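You operate a simulated robot arm through the tools that you are given. There is no shell and no other tool.

The job below is to be done with a simulated two-armed robot. You get a single attempt, and the scene is never put back.

Task
Pick up the bottle marked water with one hand, pass it to the other hand and put it on the wall shelf. Set down upright: bottle marked water.

The check looks at the end state, three seconds after you hand in, the way a careful person would. Anything else that was tipped, shoved, dropped, spilled or broken makes it a failure.

Robot
Two 7-joint arms with two-finger grippers on one trunk, on a base that moves. Base frame: it is fixed to the floor where the robot stands at the start and does not move with it; the origin is under the middle of the robot, x ahead of it, y to its left, z up. Lengths are in m, angles in rad, forces in N, time in s.
The left shoulder is at the start at [0.051, 0.175, 1.177], the right one opposite. With the tool pointing down near the work surface each hand reaches from about 0.1 to 0.82 m from the robot's upright axis, wherever it stands, measured 20 degrees to its own side. Places, roughly: wall shelf [4, -3.6, 1.2]. Payload 2.94 kg a hand.
Tool frame (each hand has its own): the origin (TCP) lies between the finger pads and is the grasp point; the fingertips stand 0.03 m ahead of it; z points along the fingers, y is the line along which they close. The gripper opens to 0.138 m; its body begins 0.109 m behind the TCP.
Orientation is told as [roll, pitch, yaw] about the base's x, y, z axes, in that order, counted from this pose: with the fingers straight down and closing along the base's y, the tool's x points along the base's -x, its y along +y and its z along -z.

Tools
- The arms move only by the tool apply_moves. It takes "left_commands", "right_commands" or both (then of equal length, played together; a hand with none holds still); each is a list that holds one entry, the list of rows, each a list of 6 numbers: the shift along the base's x, y, z in units of 20 mm (1.0 is 20 mm), then the turn, a rotation vector about the base's x, y, z in units of 4 degrees (1.0 is 4 degrees). In form: [[[dx, dy, dz, ax, ay, az], ...]]. A call has 1 to 20 rows; each row shifts and turns the commanded pose from where the row before left it. "left_jaw" and "right_jaw" are, for a hand that has rows, the finger opening in m, from 0 to 0.138, set as the call begins (left out, the last holds). A call with a number of a shift or a turn outside -1 to 1 is refused whole. Each row takes 0.2 s and may step no farther than 0.05 m and 0.15 rad from the row before; otherwise, or with a gripper value out of range, the whole call is refused. A pose out of reach is approached as far as the arm can. The call stops where the force on the tool passes 40 N (or 10 N more than at its start, if that is more) or the arm is blocked; 0.2 s more then pass. The fingers move at their own pace (about 0.045 m/s each) and stop on an object; they squeeze with about 44 N. The grip force told is the motor's: it shows also when the fingers shut on nothing. Time passes only in rows, and 0.2 s behind the last, so rows that do not move let the fingers close. It gives the time, the measured TCP pose, the force on the tool (base axes), the opening and the grip force at its end, in the units of the frame above (readings bear some noise), with the torque about the TCP (base axes, N m) and any sound that the robot's microphone picked up, and new pictures: "show" is both (left out), scene, wrist or none (wrist: the cameras of the hands that moved).
- Cameras (640 x 400 px; columns grow to the right, rows downward): "scene" is now at [0.113, -0.0266, 1.6421]; the picture's right is [-0.35, -0.94, -0.00], its down [-0.79, 0.30, -0.54] and it looks along [0.51, -0.19, -0.84] (base axes); focal length 247 px, centre (320, 200). "left" rides on the left gripper at [0.071, -0.019, -0.146] in its tool frame; the picture's right is [0.26, 0.96, 0.00], its down [-0.85, 0.23, -0.48] and it looks along [-0.46, 0.12, 0.88] (tool axes); focal length 280 px, centre (320, 200). "right" rides on the right gripper at [0.071, 0.019, -0.146] in its tool frame; the picture's right is [-0.26, 0.97, 0.00], its down [-0.85, -0.23, -0.48] and it looks along [-0.46, -0.12, 0.88] (tool axes); focal length 280 px, centre (320, 200). There is no depth. A picture from a camera that has moved, and an enlarged one, comes with that camera's place and axes in the base frame and with its lens.
- lift_body(by): moves the trunk up (or, below 0, down) by that many m; the arms and the scene camera ride with it, the base frame stays. It gives what a move gives, with no picture.
- drive_base(legs): drives the robot by 1 to 6 legs, each [ahead, turn to the left] in m and rad, along the robot's own axes; the way and the turn of a leg run together, so that a leg with both is an arc; at most 1.5 m and 3.142 rad a leg. The arms and the cameras ride along, it lands a little off, and it stops where it bumps. It gives what a move gives, and a new picture of the scene camera.
- aim_head(pan, tilt): turns the head with the scene camera to pan (to the left, within 2.094 rad either way) and tilt (down, from -0.506 to 1.204), counted from straight ahead of the robot (the tilt from the chest, where the trunk bows). It gives what a move gives, and a new picture of the scene camera.
- inspect(camera, box): a new picture of the part [left, top, right, bottom] of that camera's present view, enlarged. No time passes.
- finish_job(): hands the job in; it is judged then, once.

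Places have to be worked out from the pictures, the camera data and where the tool is seen. Open the grippers and draw the arms clear of the work before you hand the job in, unless the task says otherwise.

The tools are called after "Emit:" as a command line: name --argument value ..., lists and objects as JSON in quotes. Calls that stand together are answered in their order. apply_moves: Moves the arms, as the interface text tells. Its arguments: {"type":"object","properties":{"left_commands":{"type":"array","items":{"type":"array","items":{"type":"array","items":{"type":"number"}}}},"left_jaw":{"type":"number"},"right_commands":{"type":"array","items":{"type":"array","items":{"type":"array","items":{"type":"number"}}}},"right_jaw":{"type":"number"},"show":{"type":"string","enum":["both","scene","wrist","none"]}},"required":[]} The other tools are called the same way: lift_body (by) moves the trunk up or down; drive_base (legs) drives the base; aim_head (pan, tilt) turns the head that bears the scene camera; inspect (camera, box) takes an enlarged picture of a part of a camera's view; finish_job () hands the job in.

At the start:

```text
time_s: 0.0
left_eef_pos: [0.5557, 0.0209, 1.0085]
left_tool_rot: [-0.001, 0.0, 0.0]
left_contact_force: [1.2, -0.3, 0.7]
left_wrist_torque: [-0.02, 0.01, 0.02]
left_finger_gap: 0.1379
left_grasp_force: 0.1
right_eef_pos: [0.3962, -0.323, 0.9864]
right_tool_rot: [-0.001, -0.001, -0.001]
right_contact_force: [-0.5, -0.4, -0.2]
right_wrist_torque: [0.03, -0.01, -0.01]
right_finger_gap: 0.1379
right_grasp_force: 0.1
trunk travel left (down, up): [-0.35, 0.384]
robot x, y, heading: [-0.0026, -0.0004, 0.001]
head pan, tilt (commanded): [-0.361, 1.0]
```

scene: 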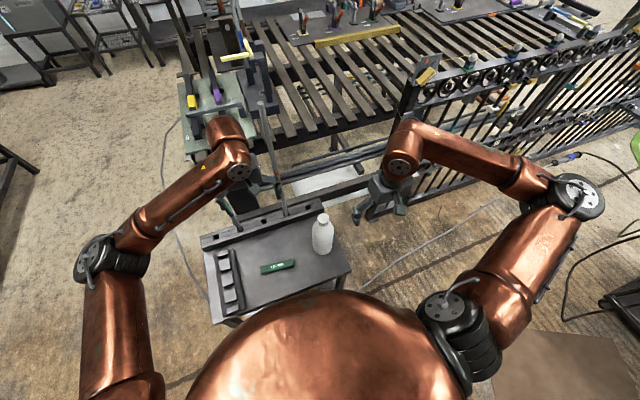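
right: 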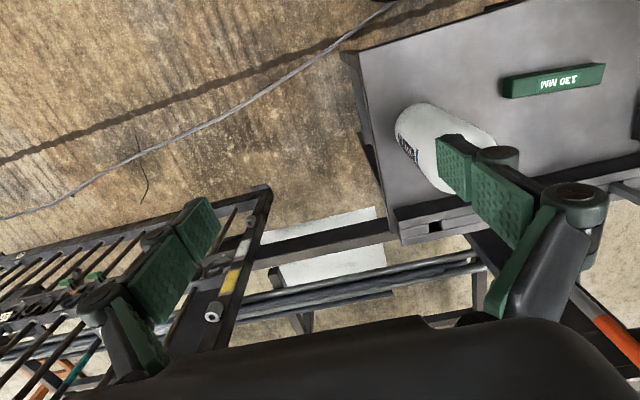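
left: 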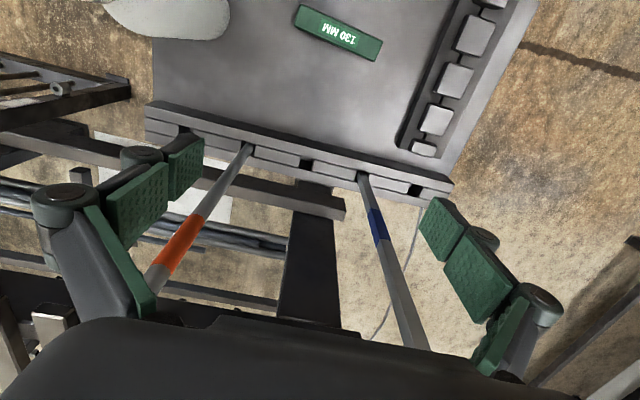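

The pictures show a white bottle on a small dark table in front of the robot, near the right hand, and a green bar marked "130 MM". I look closer at it before moving anything.

Emit:
inspect --camera "scene" --box '[190, 170, 390, 330]'

Emit:
inspect --camera "right" --box '[340, 40, 640, 250]'

Emit:
inspect --camera "left" --box '[100, 0, 540, 260]'

```text
2.50 times, centred on (290, 250) of scene
camera zoom: at [0.113, -0.0266, 1.6421], right [-0.35, -0.94, 0.0], down [-0.79, 0.3, -0.54], along [0.51, -0.19, -0.84], focal length 618 px, centre (395, 75)
```

zoom: 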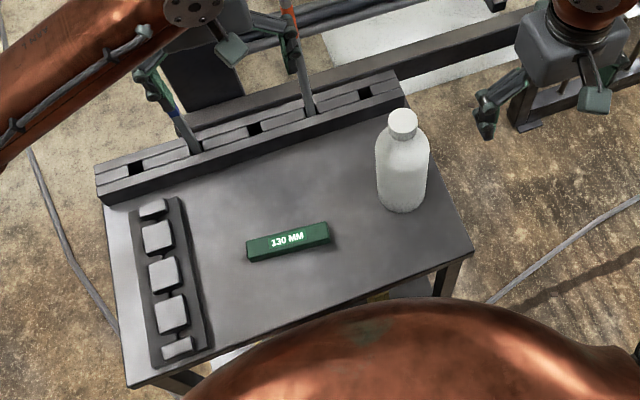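

```text
1.90 times, centred on (490, 145) of right
camera zoom: at [0.3248, -0.3031, 1.133], right [0.26, 0.96, 0.0], down [0.85, -0.23, 0.48], along [0.46, -0.12, -0.88], focal length 534 px, centre (-4, 305)
```

zoom: 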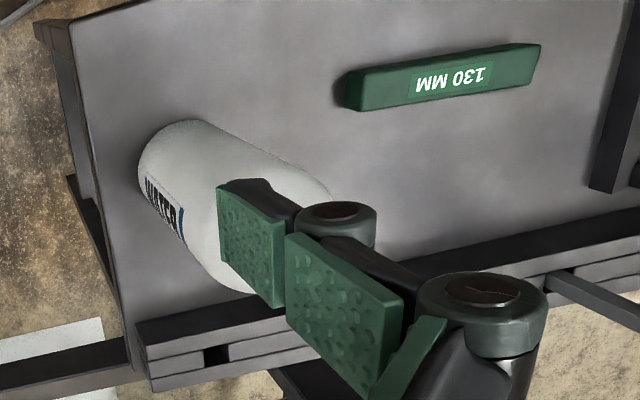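

```text
1.45 times, centred on (320, 130) of left
camera zoom: at [0.4848, 0.0024, 1.1545], right [-0.26, 0.96, 0.0], down [0.85, 0.23, 0.48], along [0.46, 0.12, -0.88], focal length 408 px, centre (320, 302)
```

zoom: 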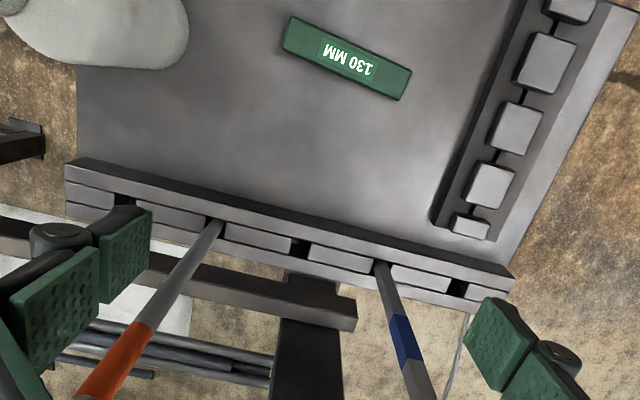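

The bottle marked WATER stands at about [0.48, -0.17], its table top at z ≈ 0.66 and its height about 0.25 m. I turn the head to see the wall shelf and the way there before touching anything.

Emit:
aim_head --pan -0.73 --tilt 0.2

```text
time_s: 1.1
left_eef_pos: [0.5558, 0.0223, 1.0079]
left_tool_rot: [0.002, -0.001, 0.001]
left_contact_force: [0.6, -0.2, 0.4]
left_wrist_torque: [0.01, -0.01, -0.01]
left_finger_gap: 0.1379
left_grasp_force: 0.1
right_eef_pos: [0.3953, -0.3232, 0.9873]
right_tool_rot: [0.0, 0.0, -0.004]
right_contact_force: [-0.5, -0.3, 0.3]
right_wrist_torque: [0.01, 0.0, -0.03]
right_finger_gap: 0.138
right_grasp_force: 0.0
trunk travel left (down, up): [-0.35, 0.384]
robot x, y, heading: [-0.0003, -0.001, -0.001]
head pan, tilt (commanded): [-0.73, 0.201]
camera scene: at [0.1174, -0.064, 1.7108], right [-0.67, -0.75, 0.0], down [-0.15, 0.13, -0.98], along [0.73, -0.65, -0.2], focal length 247 px, centre (320, 200)
```

scene: 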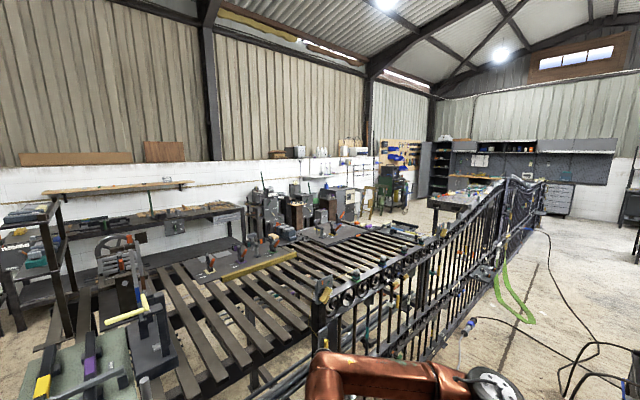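

The wall shelf should project near (323, 174) in this view. I zoom in on that region and the way past the gate.

Emit:
inspect --camera "scene" --box '[250, 130, 410, 230]'

Emit:
inspect --camera "scene" --box '[400, 120, 640, 270]'

Emit:
inspect --camera "scene" --box '[0, 140, 320, 340]'

```text
4.00 times, centred on (330, 180) of scene
camera zoom: at [0.1174, -0.064, 1.7108], right [-0.67, -0.75, 0.0], down [-0.15, 0.13, -0.98], along [0.73, -0.65, -0.2], focal length 989 px, centre (280, 280)
```

zoom: 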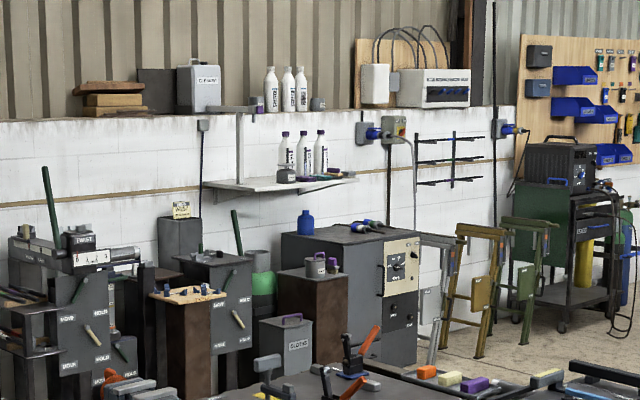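

```text
2.67 times, centred on (520, 195) of scene
camera zoom: at [0.1174, -0.064, 1.7108], right [-0.67, -0.75, 0.0], down [-0.15, 0.13, -0.98], along [0.73, -0.65, -0.2], focal length 659 px, centre (-213, 213)
```

zoom: 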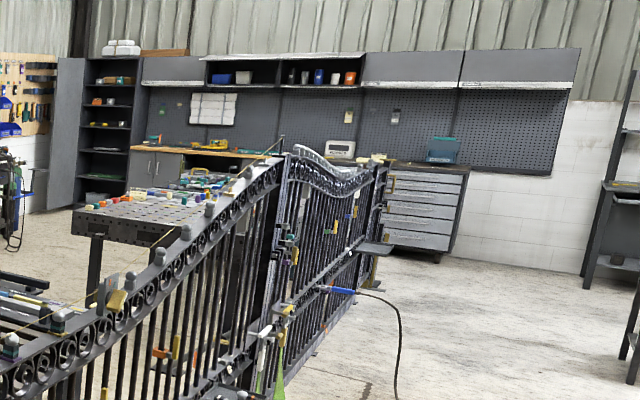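

```text
2.00 times, centred on (160, 240) of scene
camera zoom: at [0.1174, -0.064, 1.7108], right [-0.67, -0.75, 0.0], down [-0.15, 0.13, -0.98], along [0.73, -0.65, -0.2], focal length 494 px, centre (640, 120)
```

zoom: 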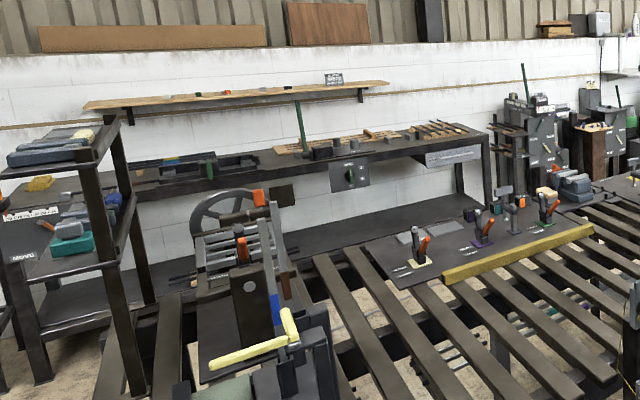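

The shelf with the white bottles is the one at the given place. I zoom in more to read its edges and what stands under and in front of it.

Emit:
inspect --camera "scene" --box '[290, 155, 354, 195]'

Emit:
aim_head --pan -1.3 --tilt 0.5

```text
10.00 times, centred on (322, 175) of scene
camera zoom: at [0.1174, -0.064, 1.7108], right [-0.67, -0.75, 0.0], down [-0.15, 0.13, -0.98], along [0.73, -0.65, -0.2], focal length 2472 px, centre (300, 450)
```

zoom: 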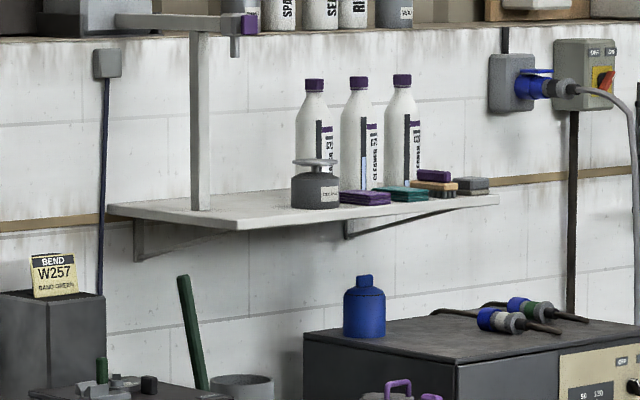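

```text
time_s: 2.1
left_eef_pos: [0.5559, 0.0232, 1.0078]
left_tool_rot: [0.001, 0.001, -0.001]
left_contact_force: [0.2, -0.3, 0.0]
left_wrist_torque: [-0.02, -0.01, 0.0]
left_finger_gap: 0.1378
left_grasp_force: 0.0
right_eef_pos: [0.3959, -0.3228, 0.9869]
right_tool_rot: [0.0, 0.002, -0.002]
right_contact_force: [0.5, 0.0, 0.6]
right_wrist_torque: [0.01, 0.01, 0.0]
right_finger_gap: 0.1377
right_grasp_force: 0.1
trunk travel left (down, up): [-0.35, 0.384]
robot x, y, heading: [0.0018, 0.0002, 0.002]
head pan, tilt (commanded): [-1.3, 0.499]
camera scene: at [0.0723, -0.0896, 1.6832], right [-0.96, -0.27, 0.0], down [-0.13, 0.46, -0.88], along [0.24, -0.85, -0.48], focal length 247 px, centre (320, 200)
```

scene: 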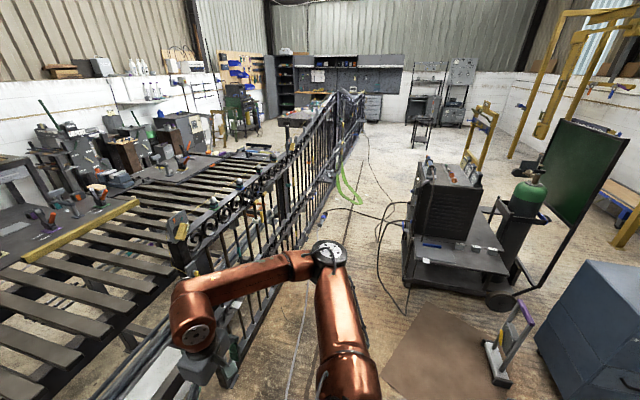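

The shelf hangs on the wall at x ≈ 4 (wall runs along y); a slatted table and a gate lie between us. I raise the trunk straight up for a better map view of the route.

Emit:
lift_body --by 0.38

Emit:
aim_head --pan -1.0 --tilt 0.45

```text
time_s: 5.8
left_eef_pos: [0.5557, 0.0203, 1.3876]
left_tool_rot: [0.0, -0.001, 0.0]
left_contact_force: [-0.2, -0.4, 0.1]
left_wrist_torque: [-0.02, 0.0, -0.01]
left_finger_gap: 0.1383
left_grasp_force: 0.1
right_eef_pos: [0.3953, -0.3235, 1.3667]
right_tool_rot: [0.0, 0.001, -0.003]
right_contact_force: [-0.2, 0.7, -0.4]
right_wrist_torque: [0.01, -0.01, 0.01]
right_finger_gap: 0.138
right_grasp_force: 0.0
trunk travel left (down, up): [-0.73, 0.004]
robot x, y, heading: [0.0029, -0.001, 0.004]
head pan, tilt (commanded): [-1.3, 0.499]
```

```text
time_s: 6.6
left_eef_pos: [0.5567, 0.0219, 1.3893]
left_tool_rot: [-0.001, 0.0, 0.0]
left_contact_force: [0.1, 0.1, 0.3]
left_wrist_torque: [0.02, -0.01, 0.0]
left_finger_gap: 0.1381
left_grasp_force: 0.2
right_eef_pos: [0.3955, -0.3229, 1.3663]
right_tool_rot: [0.0, 0.0, -0.002]
right_contact_force: [-0.3, 0.0, 0.0]
right_wrist_torque: [-0.01, -0.01, 0.0]
right_finger_gap: 0.1381
right_grasp_force: 0.1
trunk travel left (down, up): [-0.73, 0.004]
robot x, y, heading: [0.002, 0.0034, -0.003]
head pan, tilt (commanded): [-1.0, 0.45]
camera scene: at [0.0299, -0.0794, 2.0675], right [-0.84, -0.54, 0.0], down [-0.24, 0.37, -0.9], along [0.49, -0.76, -0.44], focal length 247 px, centre (320, 200)
```

scene: 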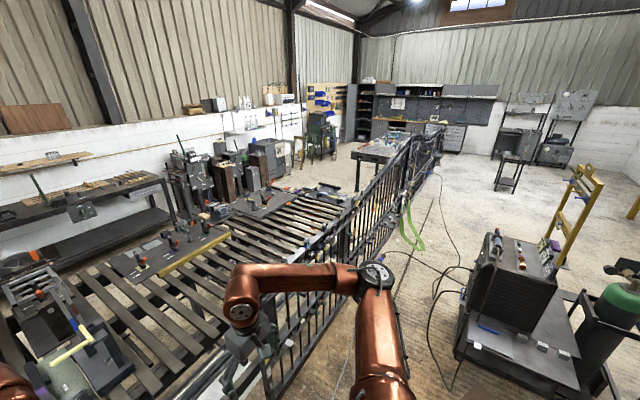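

I zoom in to find the far end of the gate and the floor free of things between gate, slat table and wall.

Emit:
inspect --camera "scene" --box '[340, 90, 500, 190]'

Emit:
inspect --camera "scene" --box '[160, 90, 380, 230]'

Emit:
aim_head --pan -0.5 --tilt 0.7

```text
4.00 times, centred on (420, 140) of scene
camera zoom: at [0.0299, -0.0794, 2.0675], right [-0.84, -0.54, 0.0], down [-0.24, 0.37, -0.9], along [0.49, -0.76, -0.44], focal length 989 px, centre (-80, 440)
```

zoom: 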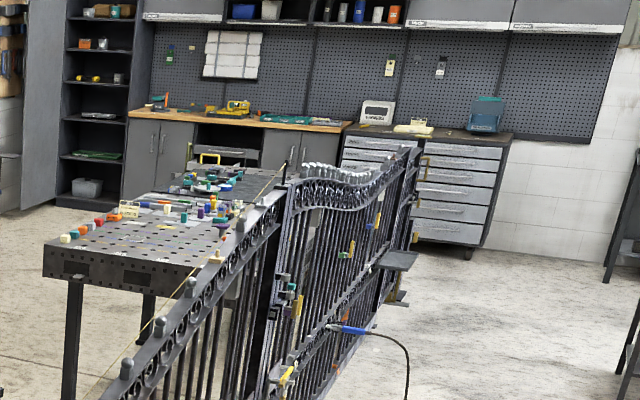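

```text
2.86 times, centred on (270, 160) of scene
camera zoom: at [0.0299, -0.0794, 2.0675], right [-0.84, -0.54, 0.0], down [-0.24, 0.37, -0.9], along [0.49, -0.76, -0.44], focal length 706 px, centre (463, 314)
```

zoom: 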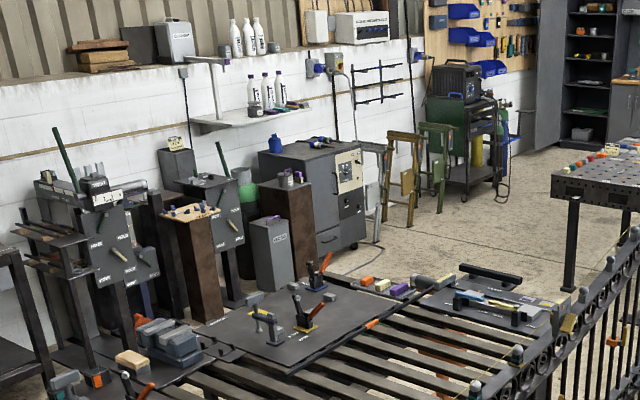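

```text
time_s: 7.5
left_eef_pos: [0.5555, 0.0225, 1.388]
left_tool_rot: [-0.001, 0.0, 0.001]
left_contact_force: [0.5, 0.8, 0.4]
left_wrist_torque: [0.0, 0.03, -0.03]
left_finger_gap: 0.1381
left_grasp_force: 0.1
right_eef_pos: [0.3951, -0.3231, 1.3677]
right_tool_rot: [0.0, -0.002, -0.002]
right_contact_force: [0.2, -0.1, -0.3]
right_wrist_torque: [0.01, -0.03, 0.0]
right_finger_gap: 0.1379
right_grasp_force: 0.1
trunk travel left (down, up): [-0.73, 0.004]
robot x, y, heading: [-0.0018, 0.001, -0.003]
head pan, tilt (commanded): [-0.499, 0.7]
camera scene: at [0.055, -0.0428, 2.0453], right [-0.48, -0.88, 0.0], down [-0.57, 0.31, -0.76], along [0.67, -0.37, -0.64], focal length 247 px, centre (320, 200)
```

scene: 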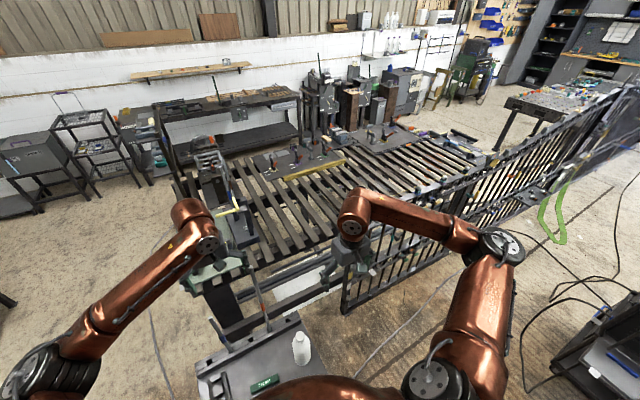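

From this height I see a possible aisle between the slat table and the wall benches, besides the long way round the gate. I zoom in on both to judge widths.

Emit:
inspect --camera "scene" --box '[130, 60, 330, 185]'

Emit:
inspect --camera "scene" --box '[290, 40, 490, 165]'

Emit:
aim_head --pan 0.1 --tilt 0.6

```text
3.20 times, centred on (230, 122) of scene
camera zoom: at [0.055, -0.0428, 2.0453], right [-0.48, -0.88, 0.0], down [-0.57, 0.31, -0.76], along [0.67, -0.37, -0.64], focal length 791 px, centre (608, 448)
```

zoom: 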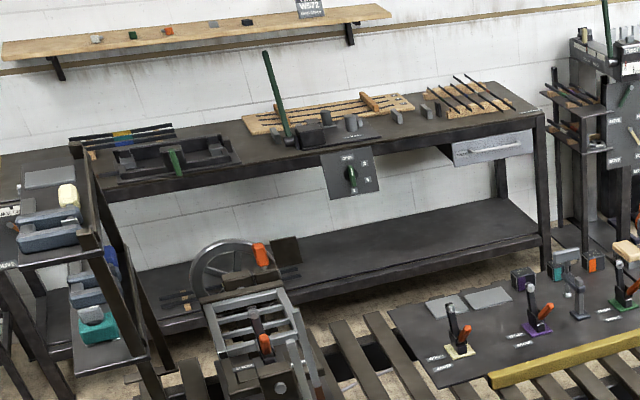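

```text
3.20 times, centred on (390, 102) of scene
camera zoom: at [0.055, -0.0428, 2.0453], right [-0.48, -0.88, 0.0], down [-0.57, 0.31, -0.76], along [0.67, -0.37, -0.64], focal length 791 px, centre (96, 512)
```

zoom: 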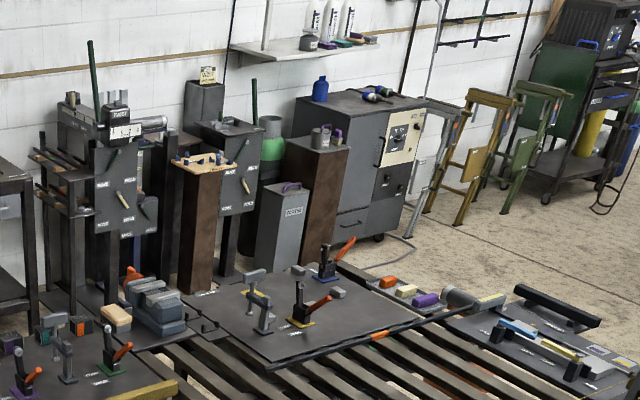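

```text
time_s: 8.5
left_eef_pos: [0.5553, 0.022, 1.3884]
left_tool_rot: [0.001, 0.0, 0.0]
left_contact_force: [-0.4, -0.4, -0.4]
left_wrist_torque: [0.01, -0.03, 0.01]
left_finger_gap: 0.1381
left_grasp_force: 0.0
right_eef_pos: [0.3956, -0.3223, 1.367]
right_tool_rot: [-0.001, 0.0, -0.002]
right_contact_force: [-0.3, 0.4, 0.1]
right_wrist_torque: [0.0, 0.02, 0.02]
right_finger_gap: 0.138
right_grasp_force: 0.1
trunk travel left (down, up): [-0.73, 0.004]
robot x, y, heading: [-0.0007, 0.0014, 0.001]
head pan, tilt (commanded): [0.099, 0.6]
camera scene: at [0.0684, 0.0066, 2.0539], right [0.1, -1.0, 0.0], down [-0.56, -0.06, -0.82], along [0.82, 0.08, -0.57], focal length 247 px, centre (320, 200)
```

scene: 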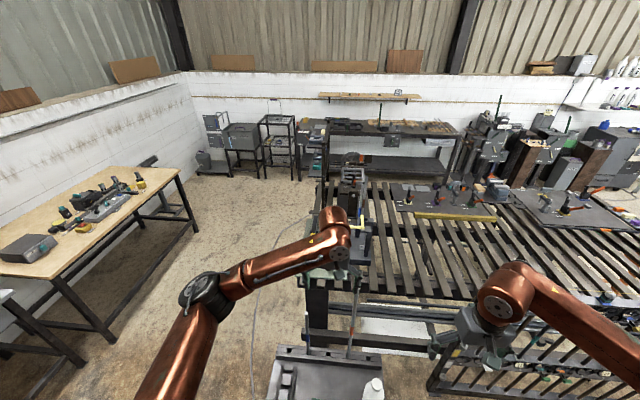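

The way left looks best: between slat table (left end y≈0.2, far edge x≈2.3) and wooden bench (y≈1.72), then down the aisle x≈3 (benches' fronts at x≈3.55). I check the robot's own footprint by looking down at its side.

Emit:
aim_head --pan 1.6 --tilt 1.1

Emit:
aim_head --pan 0.8 --tilt 0.9

```text
time_s: 10.1
left_eef_pos: [0.5562, 0.0223, 1.3891]
left_tool_rot: [-0.001, 0.0, 0.001]
left_contact_force: [0.0, -0.2, -0.3]
left_wrist_torque: [-0.01, 0.02, -0.01]
left_finger_gap: 0.1382
left_grasp_force: 0.0
right_eef_pos: [0.3956, -0.3231, 1.3666]
right_tool_rot: [0.001, -0.001, -0.002]
right_contact_force: [0.1, -0.1, 0.3]
right_wrist_torque: [0.01, 0.03, 0.01]
right_finger_gap: 0.1383
right_grasp_force: 0.0
trunk travel left (down, up): [-0.73, 0.004]
robot x, y, heading: [0.0009, 0.001, -0.002]
head pan, tilt (commanded): [1.6, 1.1]
camera scene: at [-0.0214, 0.0611, 2.0154], right [1.0, 0.03, 0.0], down [0.03, -0.89, -0.45], along [-0.01, 0.45, -0.89], focal length 247 px, centre (320, 200)
```

scene: 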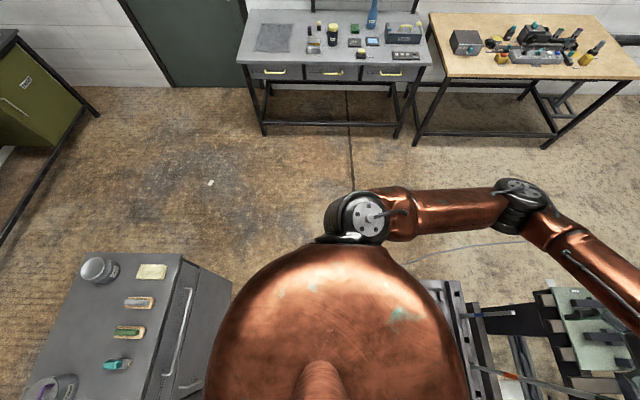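

```text
time_s: 11.2
left_eef_pos: [0.5546, 0.0214, 1.3884]
left_tool_rot: [-0.001, 0.0, -0.001]
left_contact_force: [0.2, 0.6, 0.1]
left_wrist_torque: [-0.02, -0.02, -0.03]
left_finger_gap: 0.1378
left_grasp_force: 0.0
right_eef_pos: [0.3958, -0.3233, 1.3667]
right_tool_rot: [-0.002, -0.001, -0.002]
right_contact_force: [0.9, 1.0, -0.5]
right_wrist_torque: [-0.03, 0.0, 0.03]
right_finger_gap: 0.1377
right_grasp_force: 0.1
trunk travel left (down, up): [-0.73, 0.004]
robot x, y, heading: [0.0038, -0.0008, 0.004]
head pan, tilt (commanded): [0.799, 0.901]
camera scene: at [0.033, 0.0522, 2.0292], right [0.72, -0.7, 0.0], down [-0.55, -0.56, -0.62], along [0.43, 0.45, -0.78], focal length 247 px, centre (320, 200)
```

scene: 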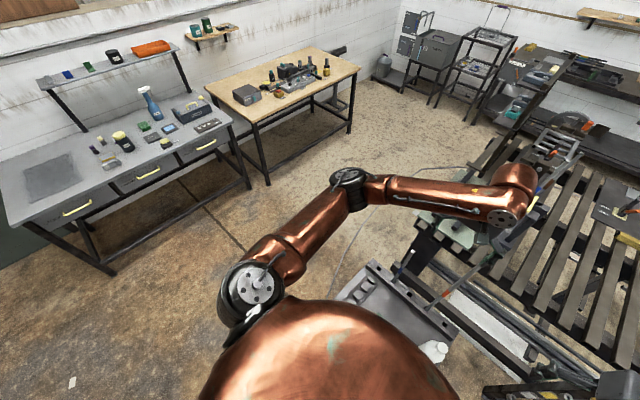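

I look straight ahead and down to see the rods standing in the table's rack and the bottle from above.

Emit:
aim_head --pan -0.15 --tilt 1.1

Emit:
inspect --camera "scene" --box '[200, 100, 440, 250]'

Emit:
inspect --camera "left" --box '[0, 0, 640, 400]'

Emit:
inspect --camera "right" --box '[0, 0, 640, 400]'

```text
time_s: 12.5
left_eef_pos: [0.5545, 0.0212, 1.3884]
left_tool_rot: [0.0, -0.001, -0.001]
left_contact_force: [-0.7, -0.5, -1.3]
left_wrist_torque: [0.04, -0.02, 0.02]
left_finger_gap: 0.1379
left_grasp_force: 0.0
right_eef_pos: [0.3956, -0.3229, 1.3677]
right_tool_rot: [0.0, -0.001, -0.001]
right_contact_force: [0.6, 0.5, 0.2]
right_wrist_torque: [0.04, 0.03, -0.02]
right_finger_gap: 0.138
right_grasp_force: 0.1
trunk travel left (down, up): [-0.73, 0.004]
robot x, y, heading: [0.0008, -0.0007, -0.001]
head pan, tilt (commanded): [-0.15, 1.1]
camera scene: at [0.0429, -0.0114, 2.0153], right [-0.15, -0.99, 0.0], down [-0.88, 0.13, -0.45], along [0.45, -0.07, -0.89], focal length 247 px, centre (320, 200)
```

scene: 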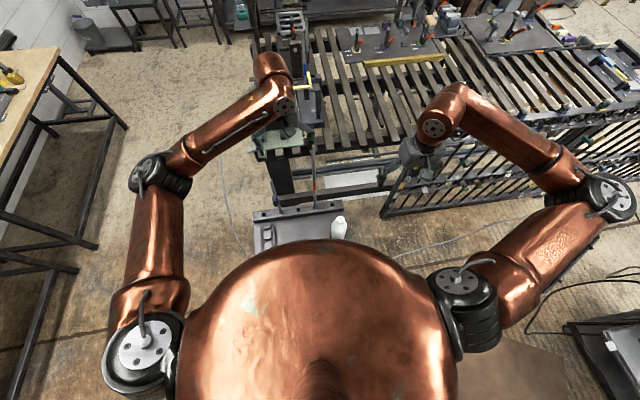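

```text
2.67 times, centred on (320, 175) of scene
camera zoom: at [0.0429, -0.0114, 2.0153], right [-0.15, -0.99, 0.0], down [-0.88, 0.13, -0.45], along [0.45, -0.07, -0.89], focal length 659 px, centre (320, 267)
```

zoom: 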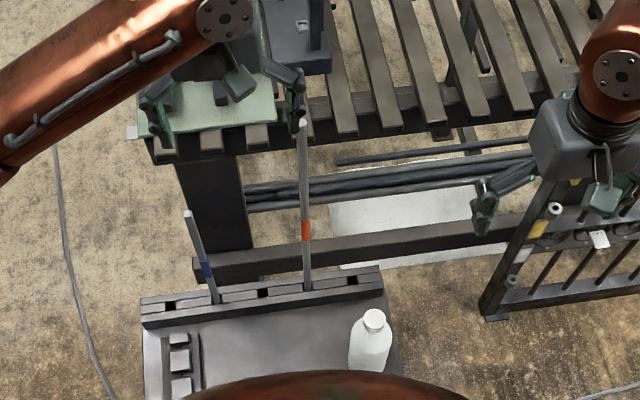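

```text
1.00 times, centred on (320, 200) of left (not enlarged: the box is as wide or as high as the picture)
camera zoom: at [0.4849, 0.0023, 1.5345], right [-0.26, 0.96, 0.0], down [0.85, 0.23, 0.48], along [0.46, 0.12, -0.88], focal length 280 px, centre (320, 200)
```

zoom: 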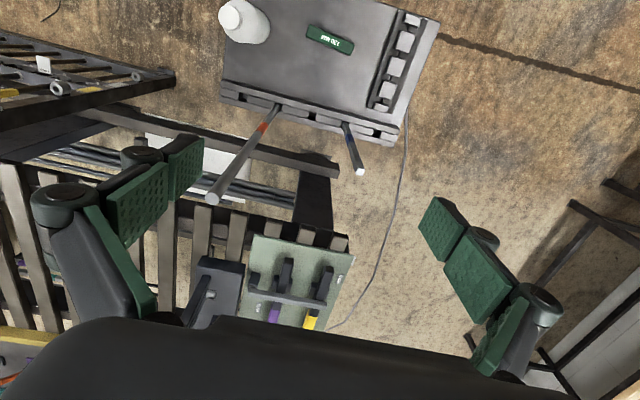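

```text
1.00 times, centred on (320, 200) of right (not enlarged: the box is as wide or as high as the picture)
camera zoom: at [0.3248, -0.3031, 1.513], right [0.26, 0.96, 0.0], down [0.85, -0.23, 0.48], along [0.46, -0.12, -0.88], focal length 280 px, centre (320, 200)
```

zoom: 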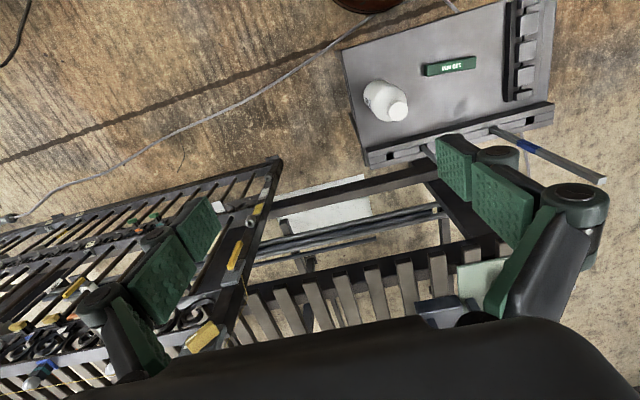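

The cap triangulates from three cameras to about [0.478, -0.175, 0.904]. I zoom on the bottle from both hand cameras to read its shape and cap size.

Emit:
inspect --camera "right" --box '[340, 60, 452, 130]'

Emit:
inspect --camera "left" --box '[200, 0, 296, 60]'

Emit:
inspect --camera "scene" --box '[300, 190, 380, 240]'

```text
5.71 times, centred on (396, 95) of right
camera zoom: at [0.3248, -0.3031, 1.513], right [0.26, 0.96, 0.0], down [0.85, -0.23, 0.48], along [0.46, -0.12, -0.88], focal length 1602 px, centre (-114, 800)
```

zoom: 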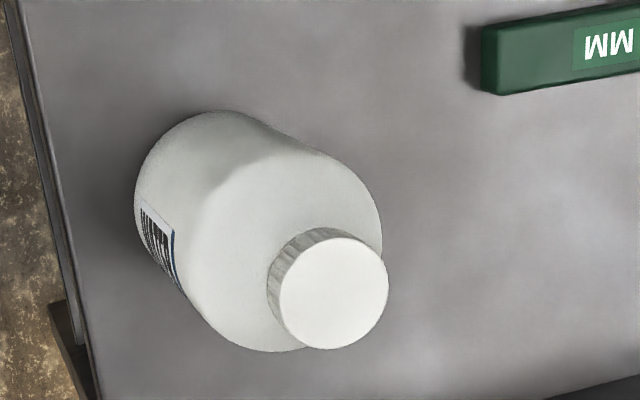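

```text
6.67 times, centred on (248, 30) of left
camera zoom: at [0.4849, 0.0023, 1.5345], right [-0.26, 0.96, 0.0], down [0.85, 0.23, 0.48], along [0.46, 0.12, -0.88], focal length 1869 px, centre (800, 1333)
```

zoom: 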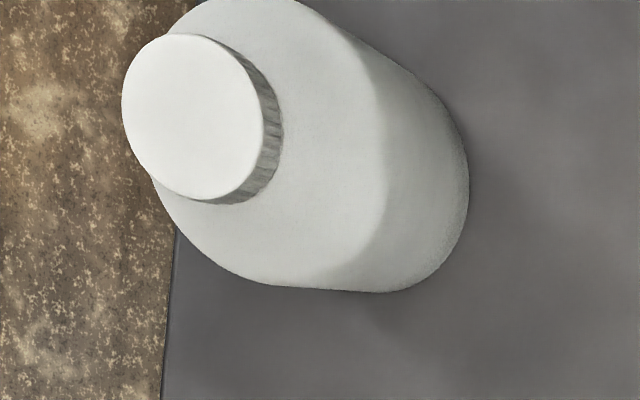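

```text
8.00 times, centred on (340, 215) of scene
camera zoom: at [0.0429, -0.0114, 2.0153], right [-0.15, -0.99, 0.0], down [-0.88, 0.13, -0.45], along [0.45, -0.07, -0.89], focal length 1978 px, centre (160, 80)
```

zoom: 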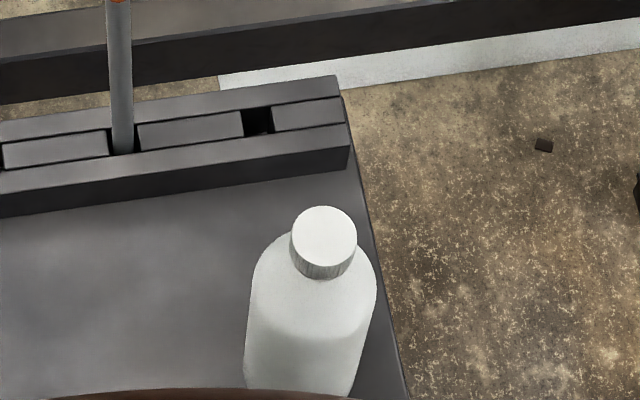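

Cap diameter is about 0.04 m, body about 0.085 m; two rods stand at [0.67, -0.08] (top z≈1.23) and [0.655, 0.12] (top z≈1.07). With the trunk high above them, I move the right hand over the bottle and the left hand back and outward.

Emit:
apply_moves --right_commands '[[[0.515, 0.925, 0, 0, 0, 0], [0.515, 0.925, 0, 0, 0, 0], [0.515, 0.925, 0, 0, 0, 0], [0.515, 0.925, 0, 0, 0, 0], [0.515, 0.925, 0, 0, 0, 0], [0.515, 0.925, 0, 0, 0, 0], [0.515, 0.925, 0, 0, 0, 0], [0.515, 0.925, 0, 0, 0, 0]]]' --left_commands '[[[-0.6, 1, 0, 0, 0, 0], [-0.6, 1, 0, 0, 0, 0], [-0.6, 1, 0, 0, 0, 0], [-0.6, 1, 0, 0, 0, 0], [-0.6, 1, 0, 0, 0, 0], [-0.6, 1, 0, 0, 0, 0], [-0.6, 1, 0, 0, 0, 0], [-0.6, 1, 0, 0, 0, 0]]]' --right_jaw 0.138 --left_jaw 0.138 --show "both"

```text
time_s: 14.3
left_eef_pos: [0.4581, 0.1821, 1.3888]
left_tool_rot: [-0.002, 0.001, -0.001]
left_contact_force: [-0.4, 0.6, -0.1]
left_wrist_torque: [-0.06, 0.01, 0.0]
left_finger_gap: 0.1379
left_grasp_force: 0.0
right_eef_pos: [0.4791, -0.1723, 1.3686]
right_tool_rot: [-0.002, 0.0, -0.003]
right_contact_force: [-0.1, -0.4, -0.6]
right_wrist_torque: [-0.04, -0.02, -0.02]
right_finger_gap: 0.138
right_grasp_force: 0.0
trunk travel left (down, up): [-0.73, 0.004]
robot x, y, heading: [0.0017, 0.0004, 0.001]
head pan, tilt (commanded): [-0.15, 1.1]
camera scene: at [0.0425, -0.0075, 2.0154], right [-0.15, -0.99, 0.0], down [-0.88, 0.13, -0.45], along [0.45, -0.07, -0.89], focal length 247 px, centre (320, 200)
camera right: at [0.4086, -0.1525, 1.5136], right [0.26, 0.96, 0.0], down [0.85, -0.23, 0.48], along [0.46, -0.13, -0.88], focal length 280 px, centre (320, 200)
camera left: at [0.3885, 0.1636, 1.5347], right [-0.26, 0.97, 0.0], down [0.85, 0.23, 0.47], along [0.46, 0.12, -0.88], focal length 280 px, centre (320, 200)
```

scene: 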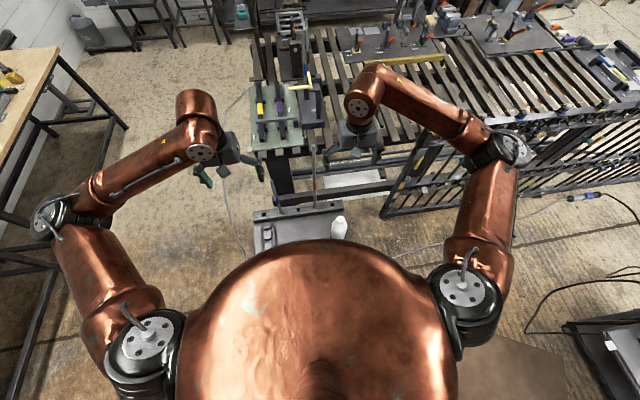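
right: 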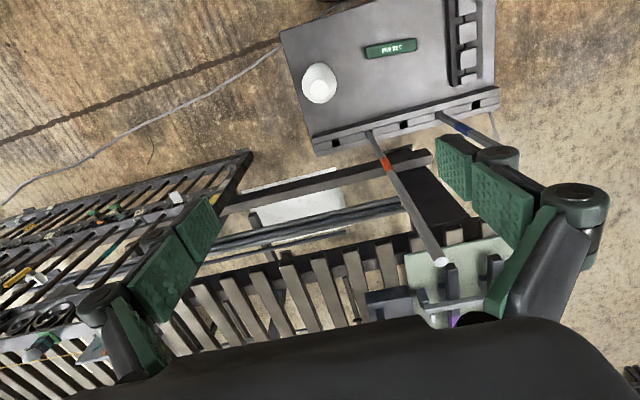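
left: 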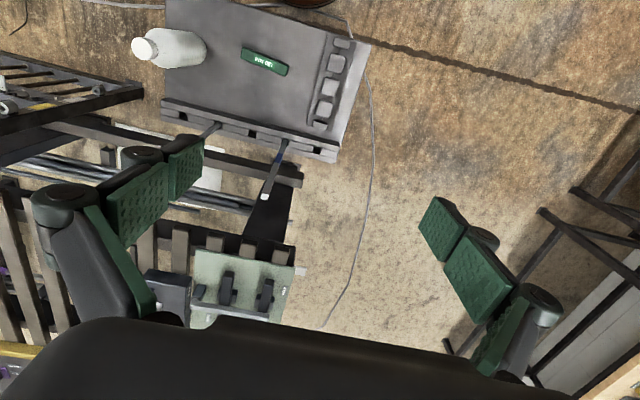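

The cap seen from both hand cameras gives the bottle axis at about [0.477, -0.173], and the right TCP is at [0.479, -0.172], so it is well aligned. I lower the trunk back by 0.38 m, which leaves the fingertips about 5 cm above the cap.

Emit:
lift_body --by -0.38

Emit:
inspect --camera "right" --box '[0, 0, 640, 400]'

Emit:
inspect --camera "left" --box '[0, 0, 640, 400]'

Emit:
inspect --camera "scene" --box '[180, 60, 500, 260]'

```text
time_s: 17.9
left_eef_pos: [0.4591, 0.1827, 1.009]
left_tool_rot: [0.0, 0.001, 0.0]
left_contact_force: [-0.1, -0.4, -1.1]
left_wrist_torque: [-0.03, -0.01, 0.0]
left_finger_gap: 0.1381
left_grasp_force: 0.0
right_eef_pos: [0.4792, -0.1746, 0.9874]
right_tool_rot: [0.001, -0.001, -0.002]
right_contact_force: [0.5, 0.4, 0.0]
right_wrist_torque: [-0.03, -0.04, -0.03]
right_finger_gap: 0.1378
right_grasp_force: 0.0
trunk travel left (down, up): [-0.35, 0.384]
robot x, y, heading: [0.0, -0.0019, -0.005]
head pan, tilt (commanded): [-0.15, 1.1]
```

```text
1.00 times, centred on (320, 200) of right (not enlarged: the box is as wide or as high as the picture)
camera zoom: at [0.4069, -0.1547, 1.1334], right [0.26, 0.96, 0.0], down [0.85, -0.23, 0.48], along [0.46, -0.13, -0.88], focal length 280 px, centre (320, 200)
```

zoom: 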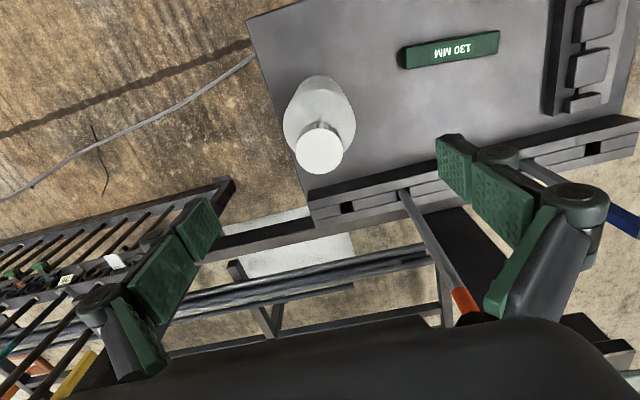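

```text
1.00 times, centred on (320, 200) of left (not enlarged: the box is as wide or as high as the picture)
camera zoom: at [0.3885, 0.1627, 1.1549], right [-0.26, 0.96, 0.0], down [0.85, 0.23, 0.48], along [0.46, 0.12, -0.88], focal length 280 px, centre (320, 200)
```

zoom: 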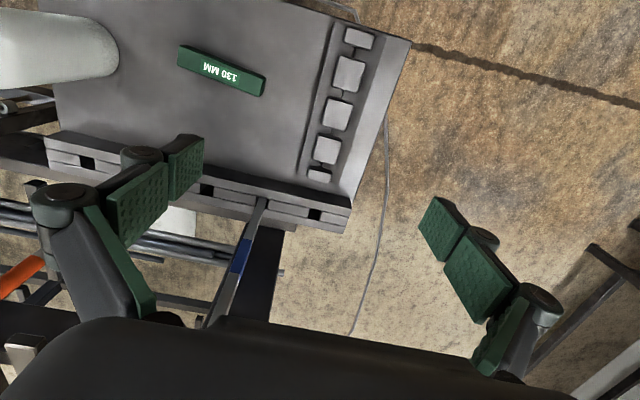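

```text
2.00 times, centred on (340, 160) of scene
camera zoom: at [0.1099, -0.011, 1.6356], right [-0.15, -0.99, 0.0], down [-0.88, 0.13, -0.45], along [0.45, -0.07, -0.89], focal length 494 px, centre (280, 280)
```

zoom: 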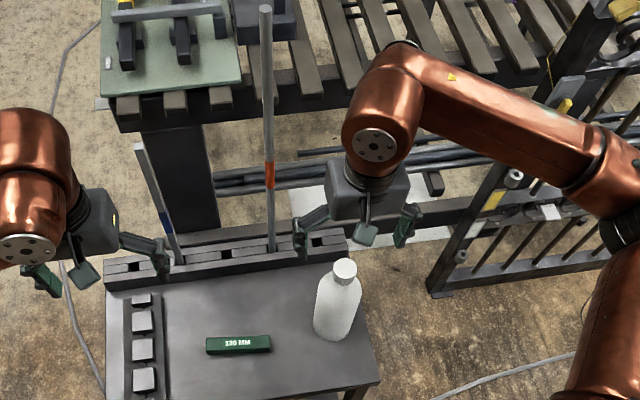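

The right camera puts the cap at about [0.481, -0.175], right under the TCP at [0.479, -0.175]. I lower the right hand 0.12 m with open fingers around the bottle and look.

Emit:
apply_moves --right_commands '[[[0, 0, -0.86, 0, 0, 0], [0, 0, -0.86, 0, 0, 0], [0, 0, -0.86, 0, 0, 0], [0, 0, -0.86, 0, 0, 0], [0, 0, -0.86, 0, 0, 0], [0, 0, -0.86, 0, 0, 0], [0, 0, -0.86, 0, 0, 0]]]' --right_jaw 0.138

```text
time_s: 19.5
left_eef_pos: [0.4589, 0.1812, 1.0086]
left_tool_rot: [0.001, -0.001, -0.001]
left_contact_force: [-0.1, 0.2, 0.0]
left_wrist_torque: [0.01, -0.01, -0.03]
left_finger_gap: 0.1378
left_grasp_force: 0.1
right_eef_pos: [0.4791, -0.1749, 0.8671]
right_tool_rot: [0.0, -0.002, -0.002]
right_contact_force: [0.3, -0.9, -1.0]
right_wrist_torque: [0.03, -0.03, 0.01]
right_finger_gap: 0.1381
right_grasp_force: 0.1
trunk travel left (down, up): [-0.35, 0.384]
robot x, y, heading: [0.0013, 0.0004, 0.001]
head pan, tilt (commanded): [-0.15, 1.1]
camera scene: at [0.1105, -0.011, 1.6355], right [-0.15, -0.99, 0.0], down [-0.88, 0.13, -0.45], along [0.45, -0.07, -0.89], focal length 247 px, centre (320, 200)
camera right: at [0.4077, -0.1549, 1.0127], right [0.26, 0.96, 0.0], down [0.85, -0.23, 0.48], along [0.46, -0.13, -0.88], focal length 280 px, centre (320, 200)
```

scene: 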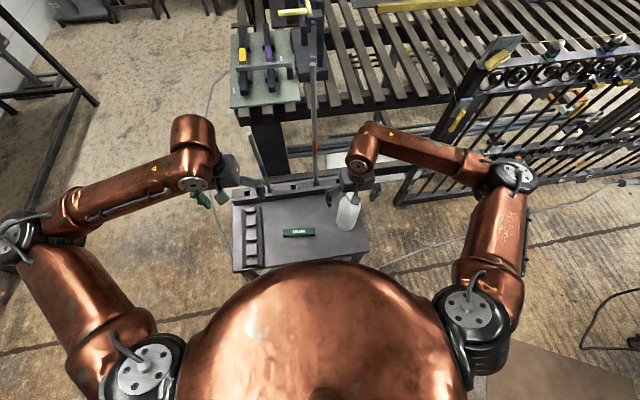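
right: 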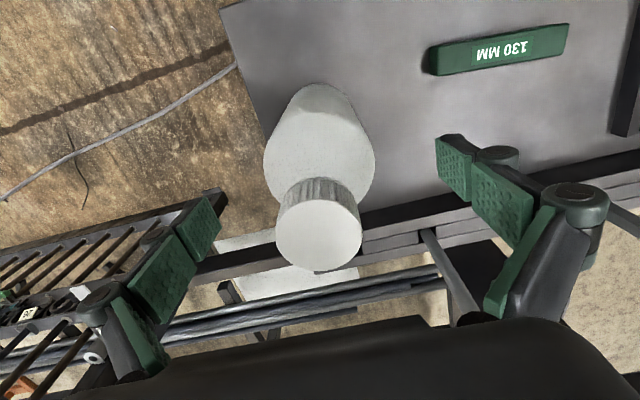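

The hand is centred on the bottle to within a few mm. I zoom in on its profile with the head camera to see where the straight body begins below the shoulder.

Emit:
inspect --camera "scene" --box '[300, 160, 396, 240]'

Emit:
inspect --camera "left" --box '[0, 0, 160, 100]'

```text
5.00 times, centred on (348, 200) of scene
camera zoom: at [0.1105, -0.011, 1.6355], right [-0.15, -0.99, 0.0], down [-0.88, 0.13, -0.45], along [0.45, -0.07, -0.89], focal length 1236 px, centre (180, 200)
```

zoom: 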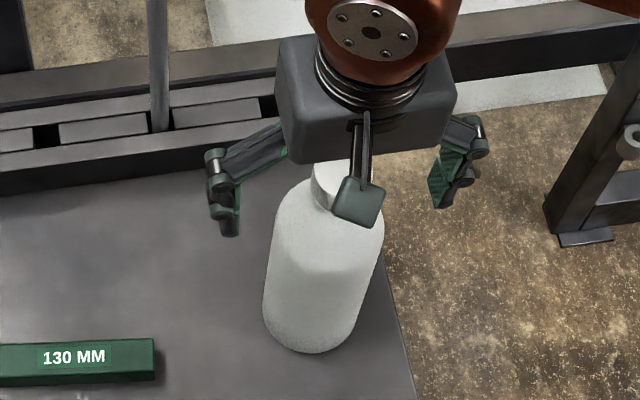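

```text
4.00 times, centred on (80, 50) of left
camera zoom: at [0.3889, 0.1626, 1.1545], right [-0.26, 0.97, 0.0], down [0.85, 0.23, 0.48], along [0.46, 0.12, -0.88], focal length 1122 px, centre (1280, 800)
```

zoom: 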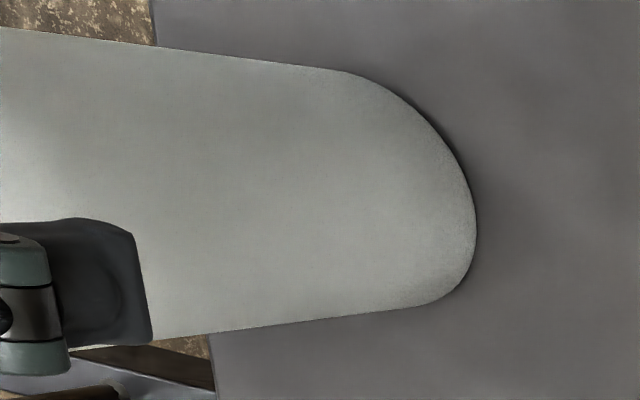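

The straight body runs from the table (z≈0.67) up to about 0.815; cap top at 0.904. I go down another 64 mm to TCP z≈0.803, which keeps the palm about 8 mm above the cap and puts the tip pads on the straight body.

Emit:
apply_moves --right_commands '[[[0.12, 0, -0.8, 0, 0, 0], [0, 0, -0.8, 0, 0, 0], [0, 0, -0.8, 0, 0, 0], [0, 0, -0.8, 0, 0, 0]]]' --right_jaw 0.138

```text
time_s: 20.5
left_eef_pos: [0.4597, 0.1816, 1.0086]
left_tool_rot: [-0.001, -0.001, -0.001]
left_contact_force: [0.0, 0.0, 0.7]
left_wrist_torque: [-0.02, 0.02, 0.03]
left_finger_gap: 0.1379
left_grasp_force: 0.1
right_eef_pos: [0.4789, -0.1746, 0.8029]
right_tool_rot: [-0.001, -0.001, -0.002]
right_contact_force: [-0.3, -0.4, 0.2]
right_wrist_torque: [0.0, 0.03, 0.01]
right_finger_gap: 0.138
right_grasp_force: 0.0
trunk travel left (down, up): [-0.35, 0.384]
robot x, y, heading: [0.0006, 0.0011, -0.0]
head pan, tilt (commanded): [-0.15, 1.1]
camera scene: at [0.1103, -0.0111, 1.6355], right [-0.15, -0.99, 0.0], down [-0.88, 0.13, -0.45], along [0.45, -0.07, -0.89], focal length 247 px, centre (320, 200)
camera right: at [0.4092, -0.1552, 0.9488], right [0.26, 0.96, 0.0], down [0.85, -0.23, 0.48], along [0.46, -0.12, -0.88], focal length 280 px, centre (320, 200)
```

scene: 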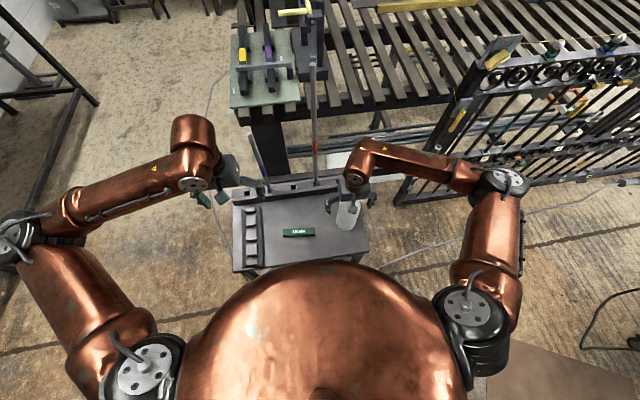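
right: 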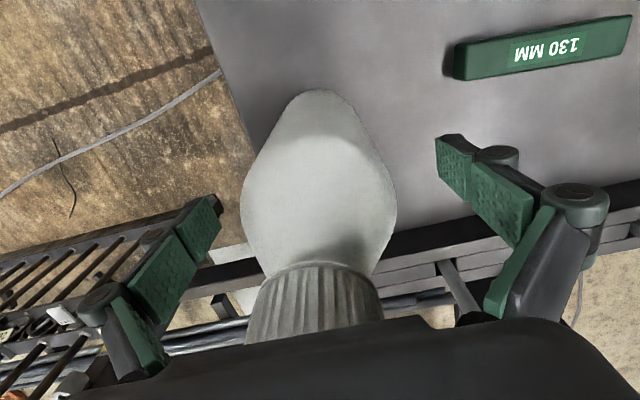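

No contact and the bottle stands between the open fingers. I close the right gripper with still rows.

Emit:
apply_moves --right_commands '[[[0, 0, 0, 0, 0, 0], [0, 0, 0, 0, 0, 0], [0, 0, 0, 0, 0, 0], [0, 0, 0, 0, 0, 0], [0, 0, 0, 0, 0, 0], [0, 0, 0, 0, 0, 0], [0, 0, 0, 0, 0, 0]]]' --right_jaw 0.0

```text
time_s: 22.1
left_eef_pos: [0.4591, 0.1817, 1.0081]
left_tool_rot: [0.001, 0.0, 0.001]
left_contact_force: [-0.9, 0.6, 0.1]
left_wrist_torque: [-0.01, -0.03, 0.02]
left_finger_gap: 0.1379
left_grasp_force: 0.1
right_eef_pos: [0.4798, -0.1745, 0.8027]
right_tool_rot: [0.0, 0.0, -0.002]
right_contact_force: [1.3, -4.3, 1.9]
right_wrist_torque: [-0.18, 0.03, -0.02]
right_finger_gap: 0.0774
right_grasp_force: 43.5
trunk travel left (down, up): [-0.35, 0.384]
robot x, y, heading: [0.0035, 0.0027, 0.001]
head pan, tilt (commanded): [-0.15, 1.1]
camera scene: at [0.1101, -0.0113, 1.6355], right [-0.15, -0.99, 0.0], down [-0.88, 0.13, -0.45], along [0.45, -0.07, -0.89], focal length 247 px, centre (320, 200)
camera right: at [0.4094, -0.1554, 0.9492], right [0.26, 0.96, 0.0], down [0.85, -0.23, 0.48], along [0.46, -0.13, -0.88], focal length 280 px, centre (320, 200)
```

scene: 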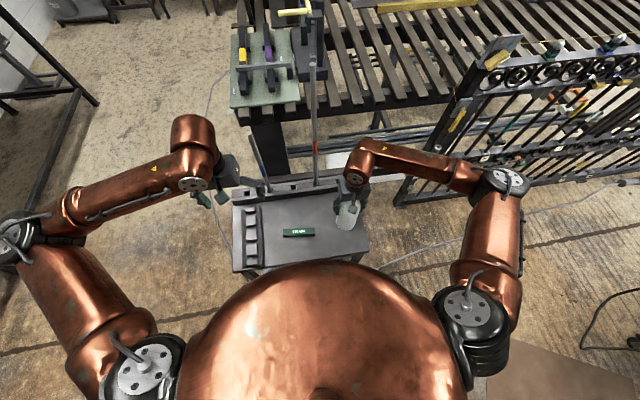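
right: 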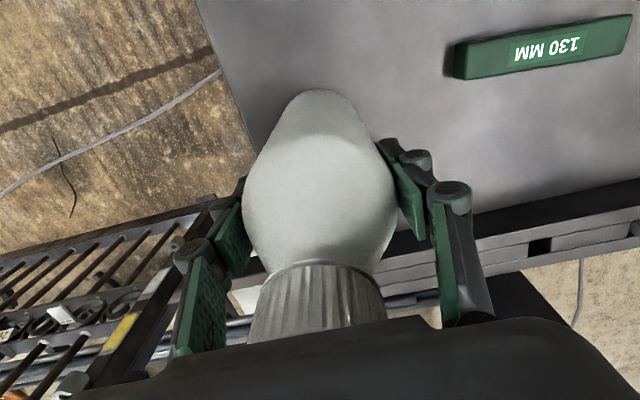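

The fingers stopped on the bottle at a 0.077 m gap with 43.5 N. I lift it straight up 40 mm slowly and check that it hangs steady.

Emit:
apply_moves --right_commands '[[[0, 0, 0.3, 0, 0, 0], [0, 0, 0.5, 0, 0, 0], [0, 0, 0.6, 0, 0, 0], [0, 0, 0.6, 0, 0, 0], [0, 0, 0, 0, 0, 0]]]'

```text
time_s: 23.3
left_eef_pos: [0.4596, 0.1818, 1.0083]
left_tool_rot: [0.002, 0.003, -0.001]
left_contact_force: [0.3, -0.4, 0.1]
left_wrist_torque: [0.05, -0.04, -0.01]
left_finger_gap: 0.138
left_grasp_force: 0.0
right_eef_pos: [0.4805, -0.1746, 0.8439]
right_tool_rot: [-0.001, -0.001, -0.002]
right_contact_force: [0.8, 0.0, -8.1]
right_wrist_torque: [-0.02, 0.0, 0.0]
right_finger_gap: 0.0775
right_grasp_force: 43.9
trunk travel left (down, up): [-0.35, 0.384]
robot x, y, heading: [0.0, 0.0046, -0.003]
head pan, tilt (commanded): [-0.15, 1.1]
camera scene: at [0.111, -0.0112, 1.6354], right [-0.15, -0.99, 0.0], down [-0.88, 0.13, -0.45], along [0.45, -0.07, -0.89], focal length 247 px, centre (320, 200)
camera right: at [0.4101, -0.1548, 0.9889], right [0.26, 0.96, 0.0], down [0.85, -0.23, 0.48], along [0.46, -0.13, -0.88], focal length 280 px, centre (320, 200)
```

scene: 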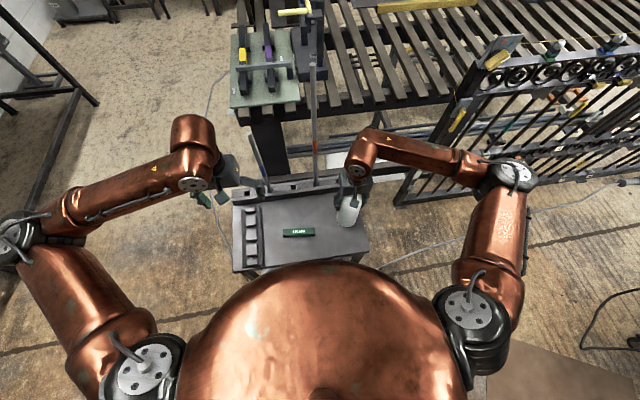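
right: 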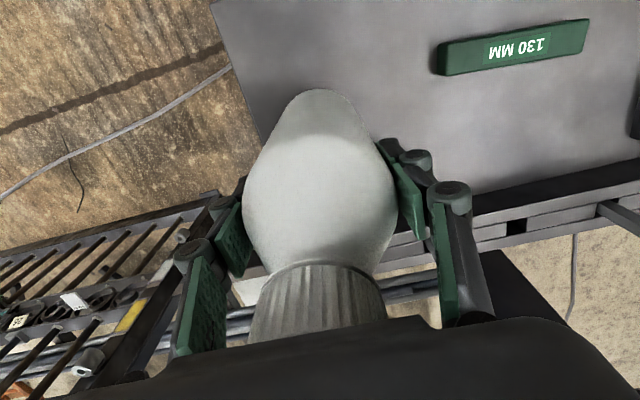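

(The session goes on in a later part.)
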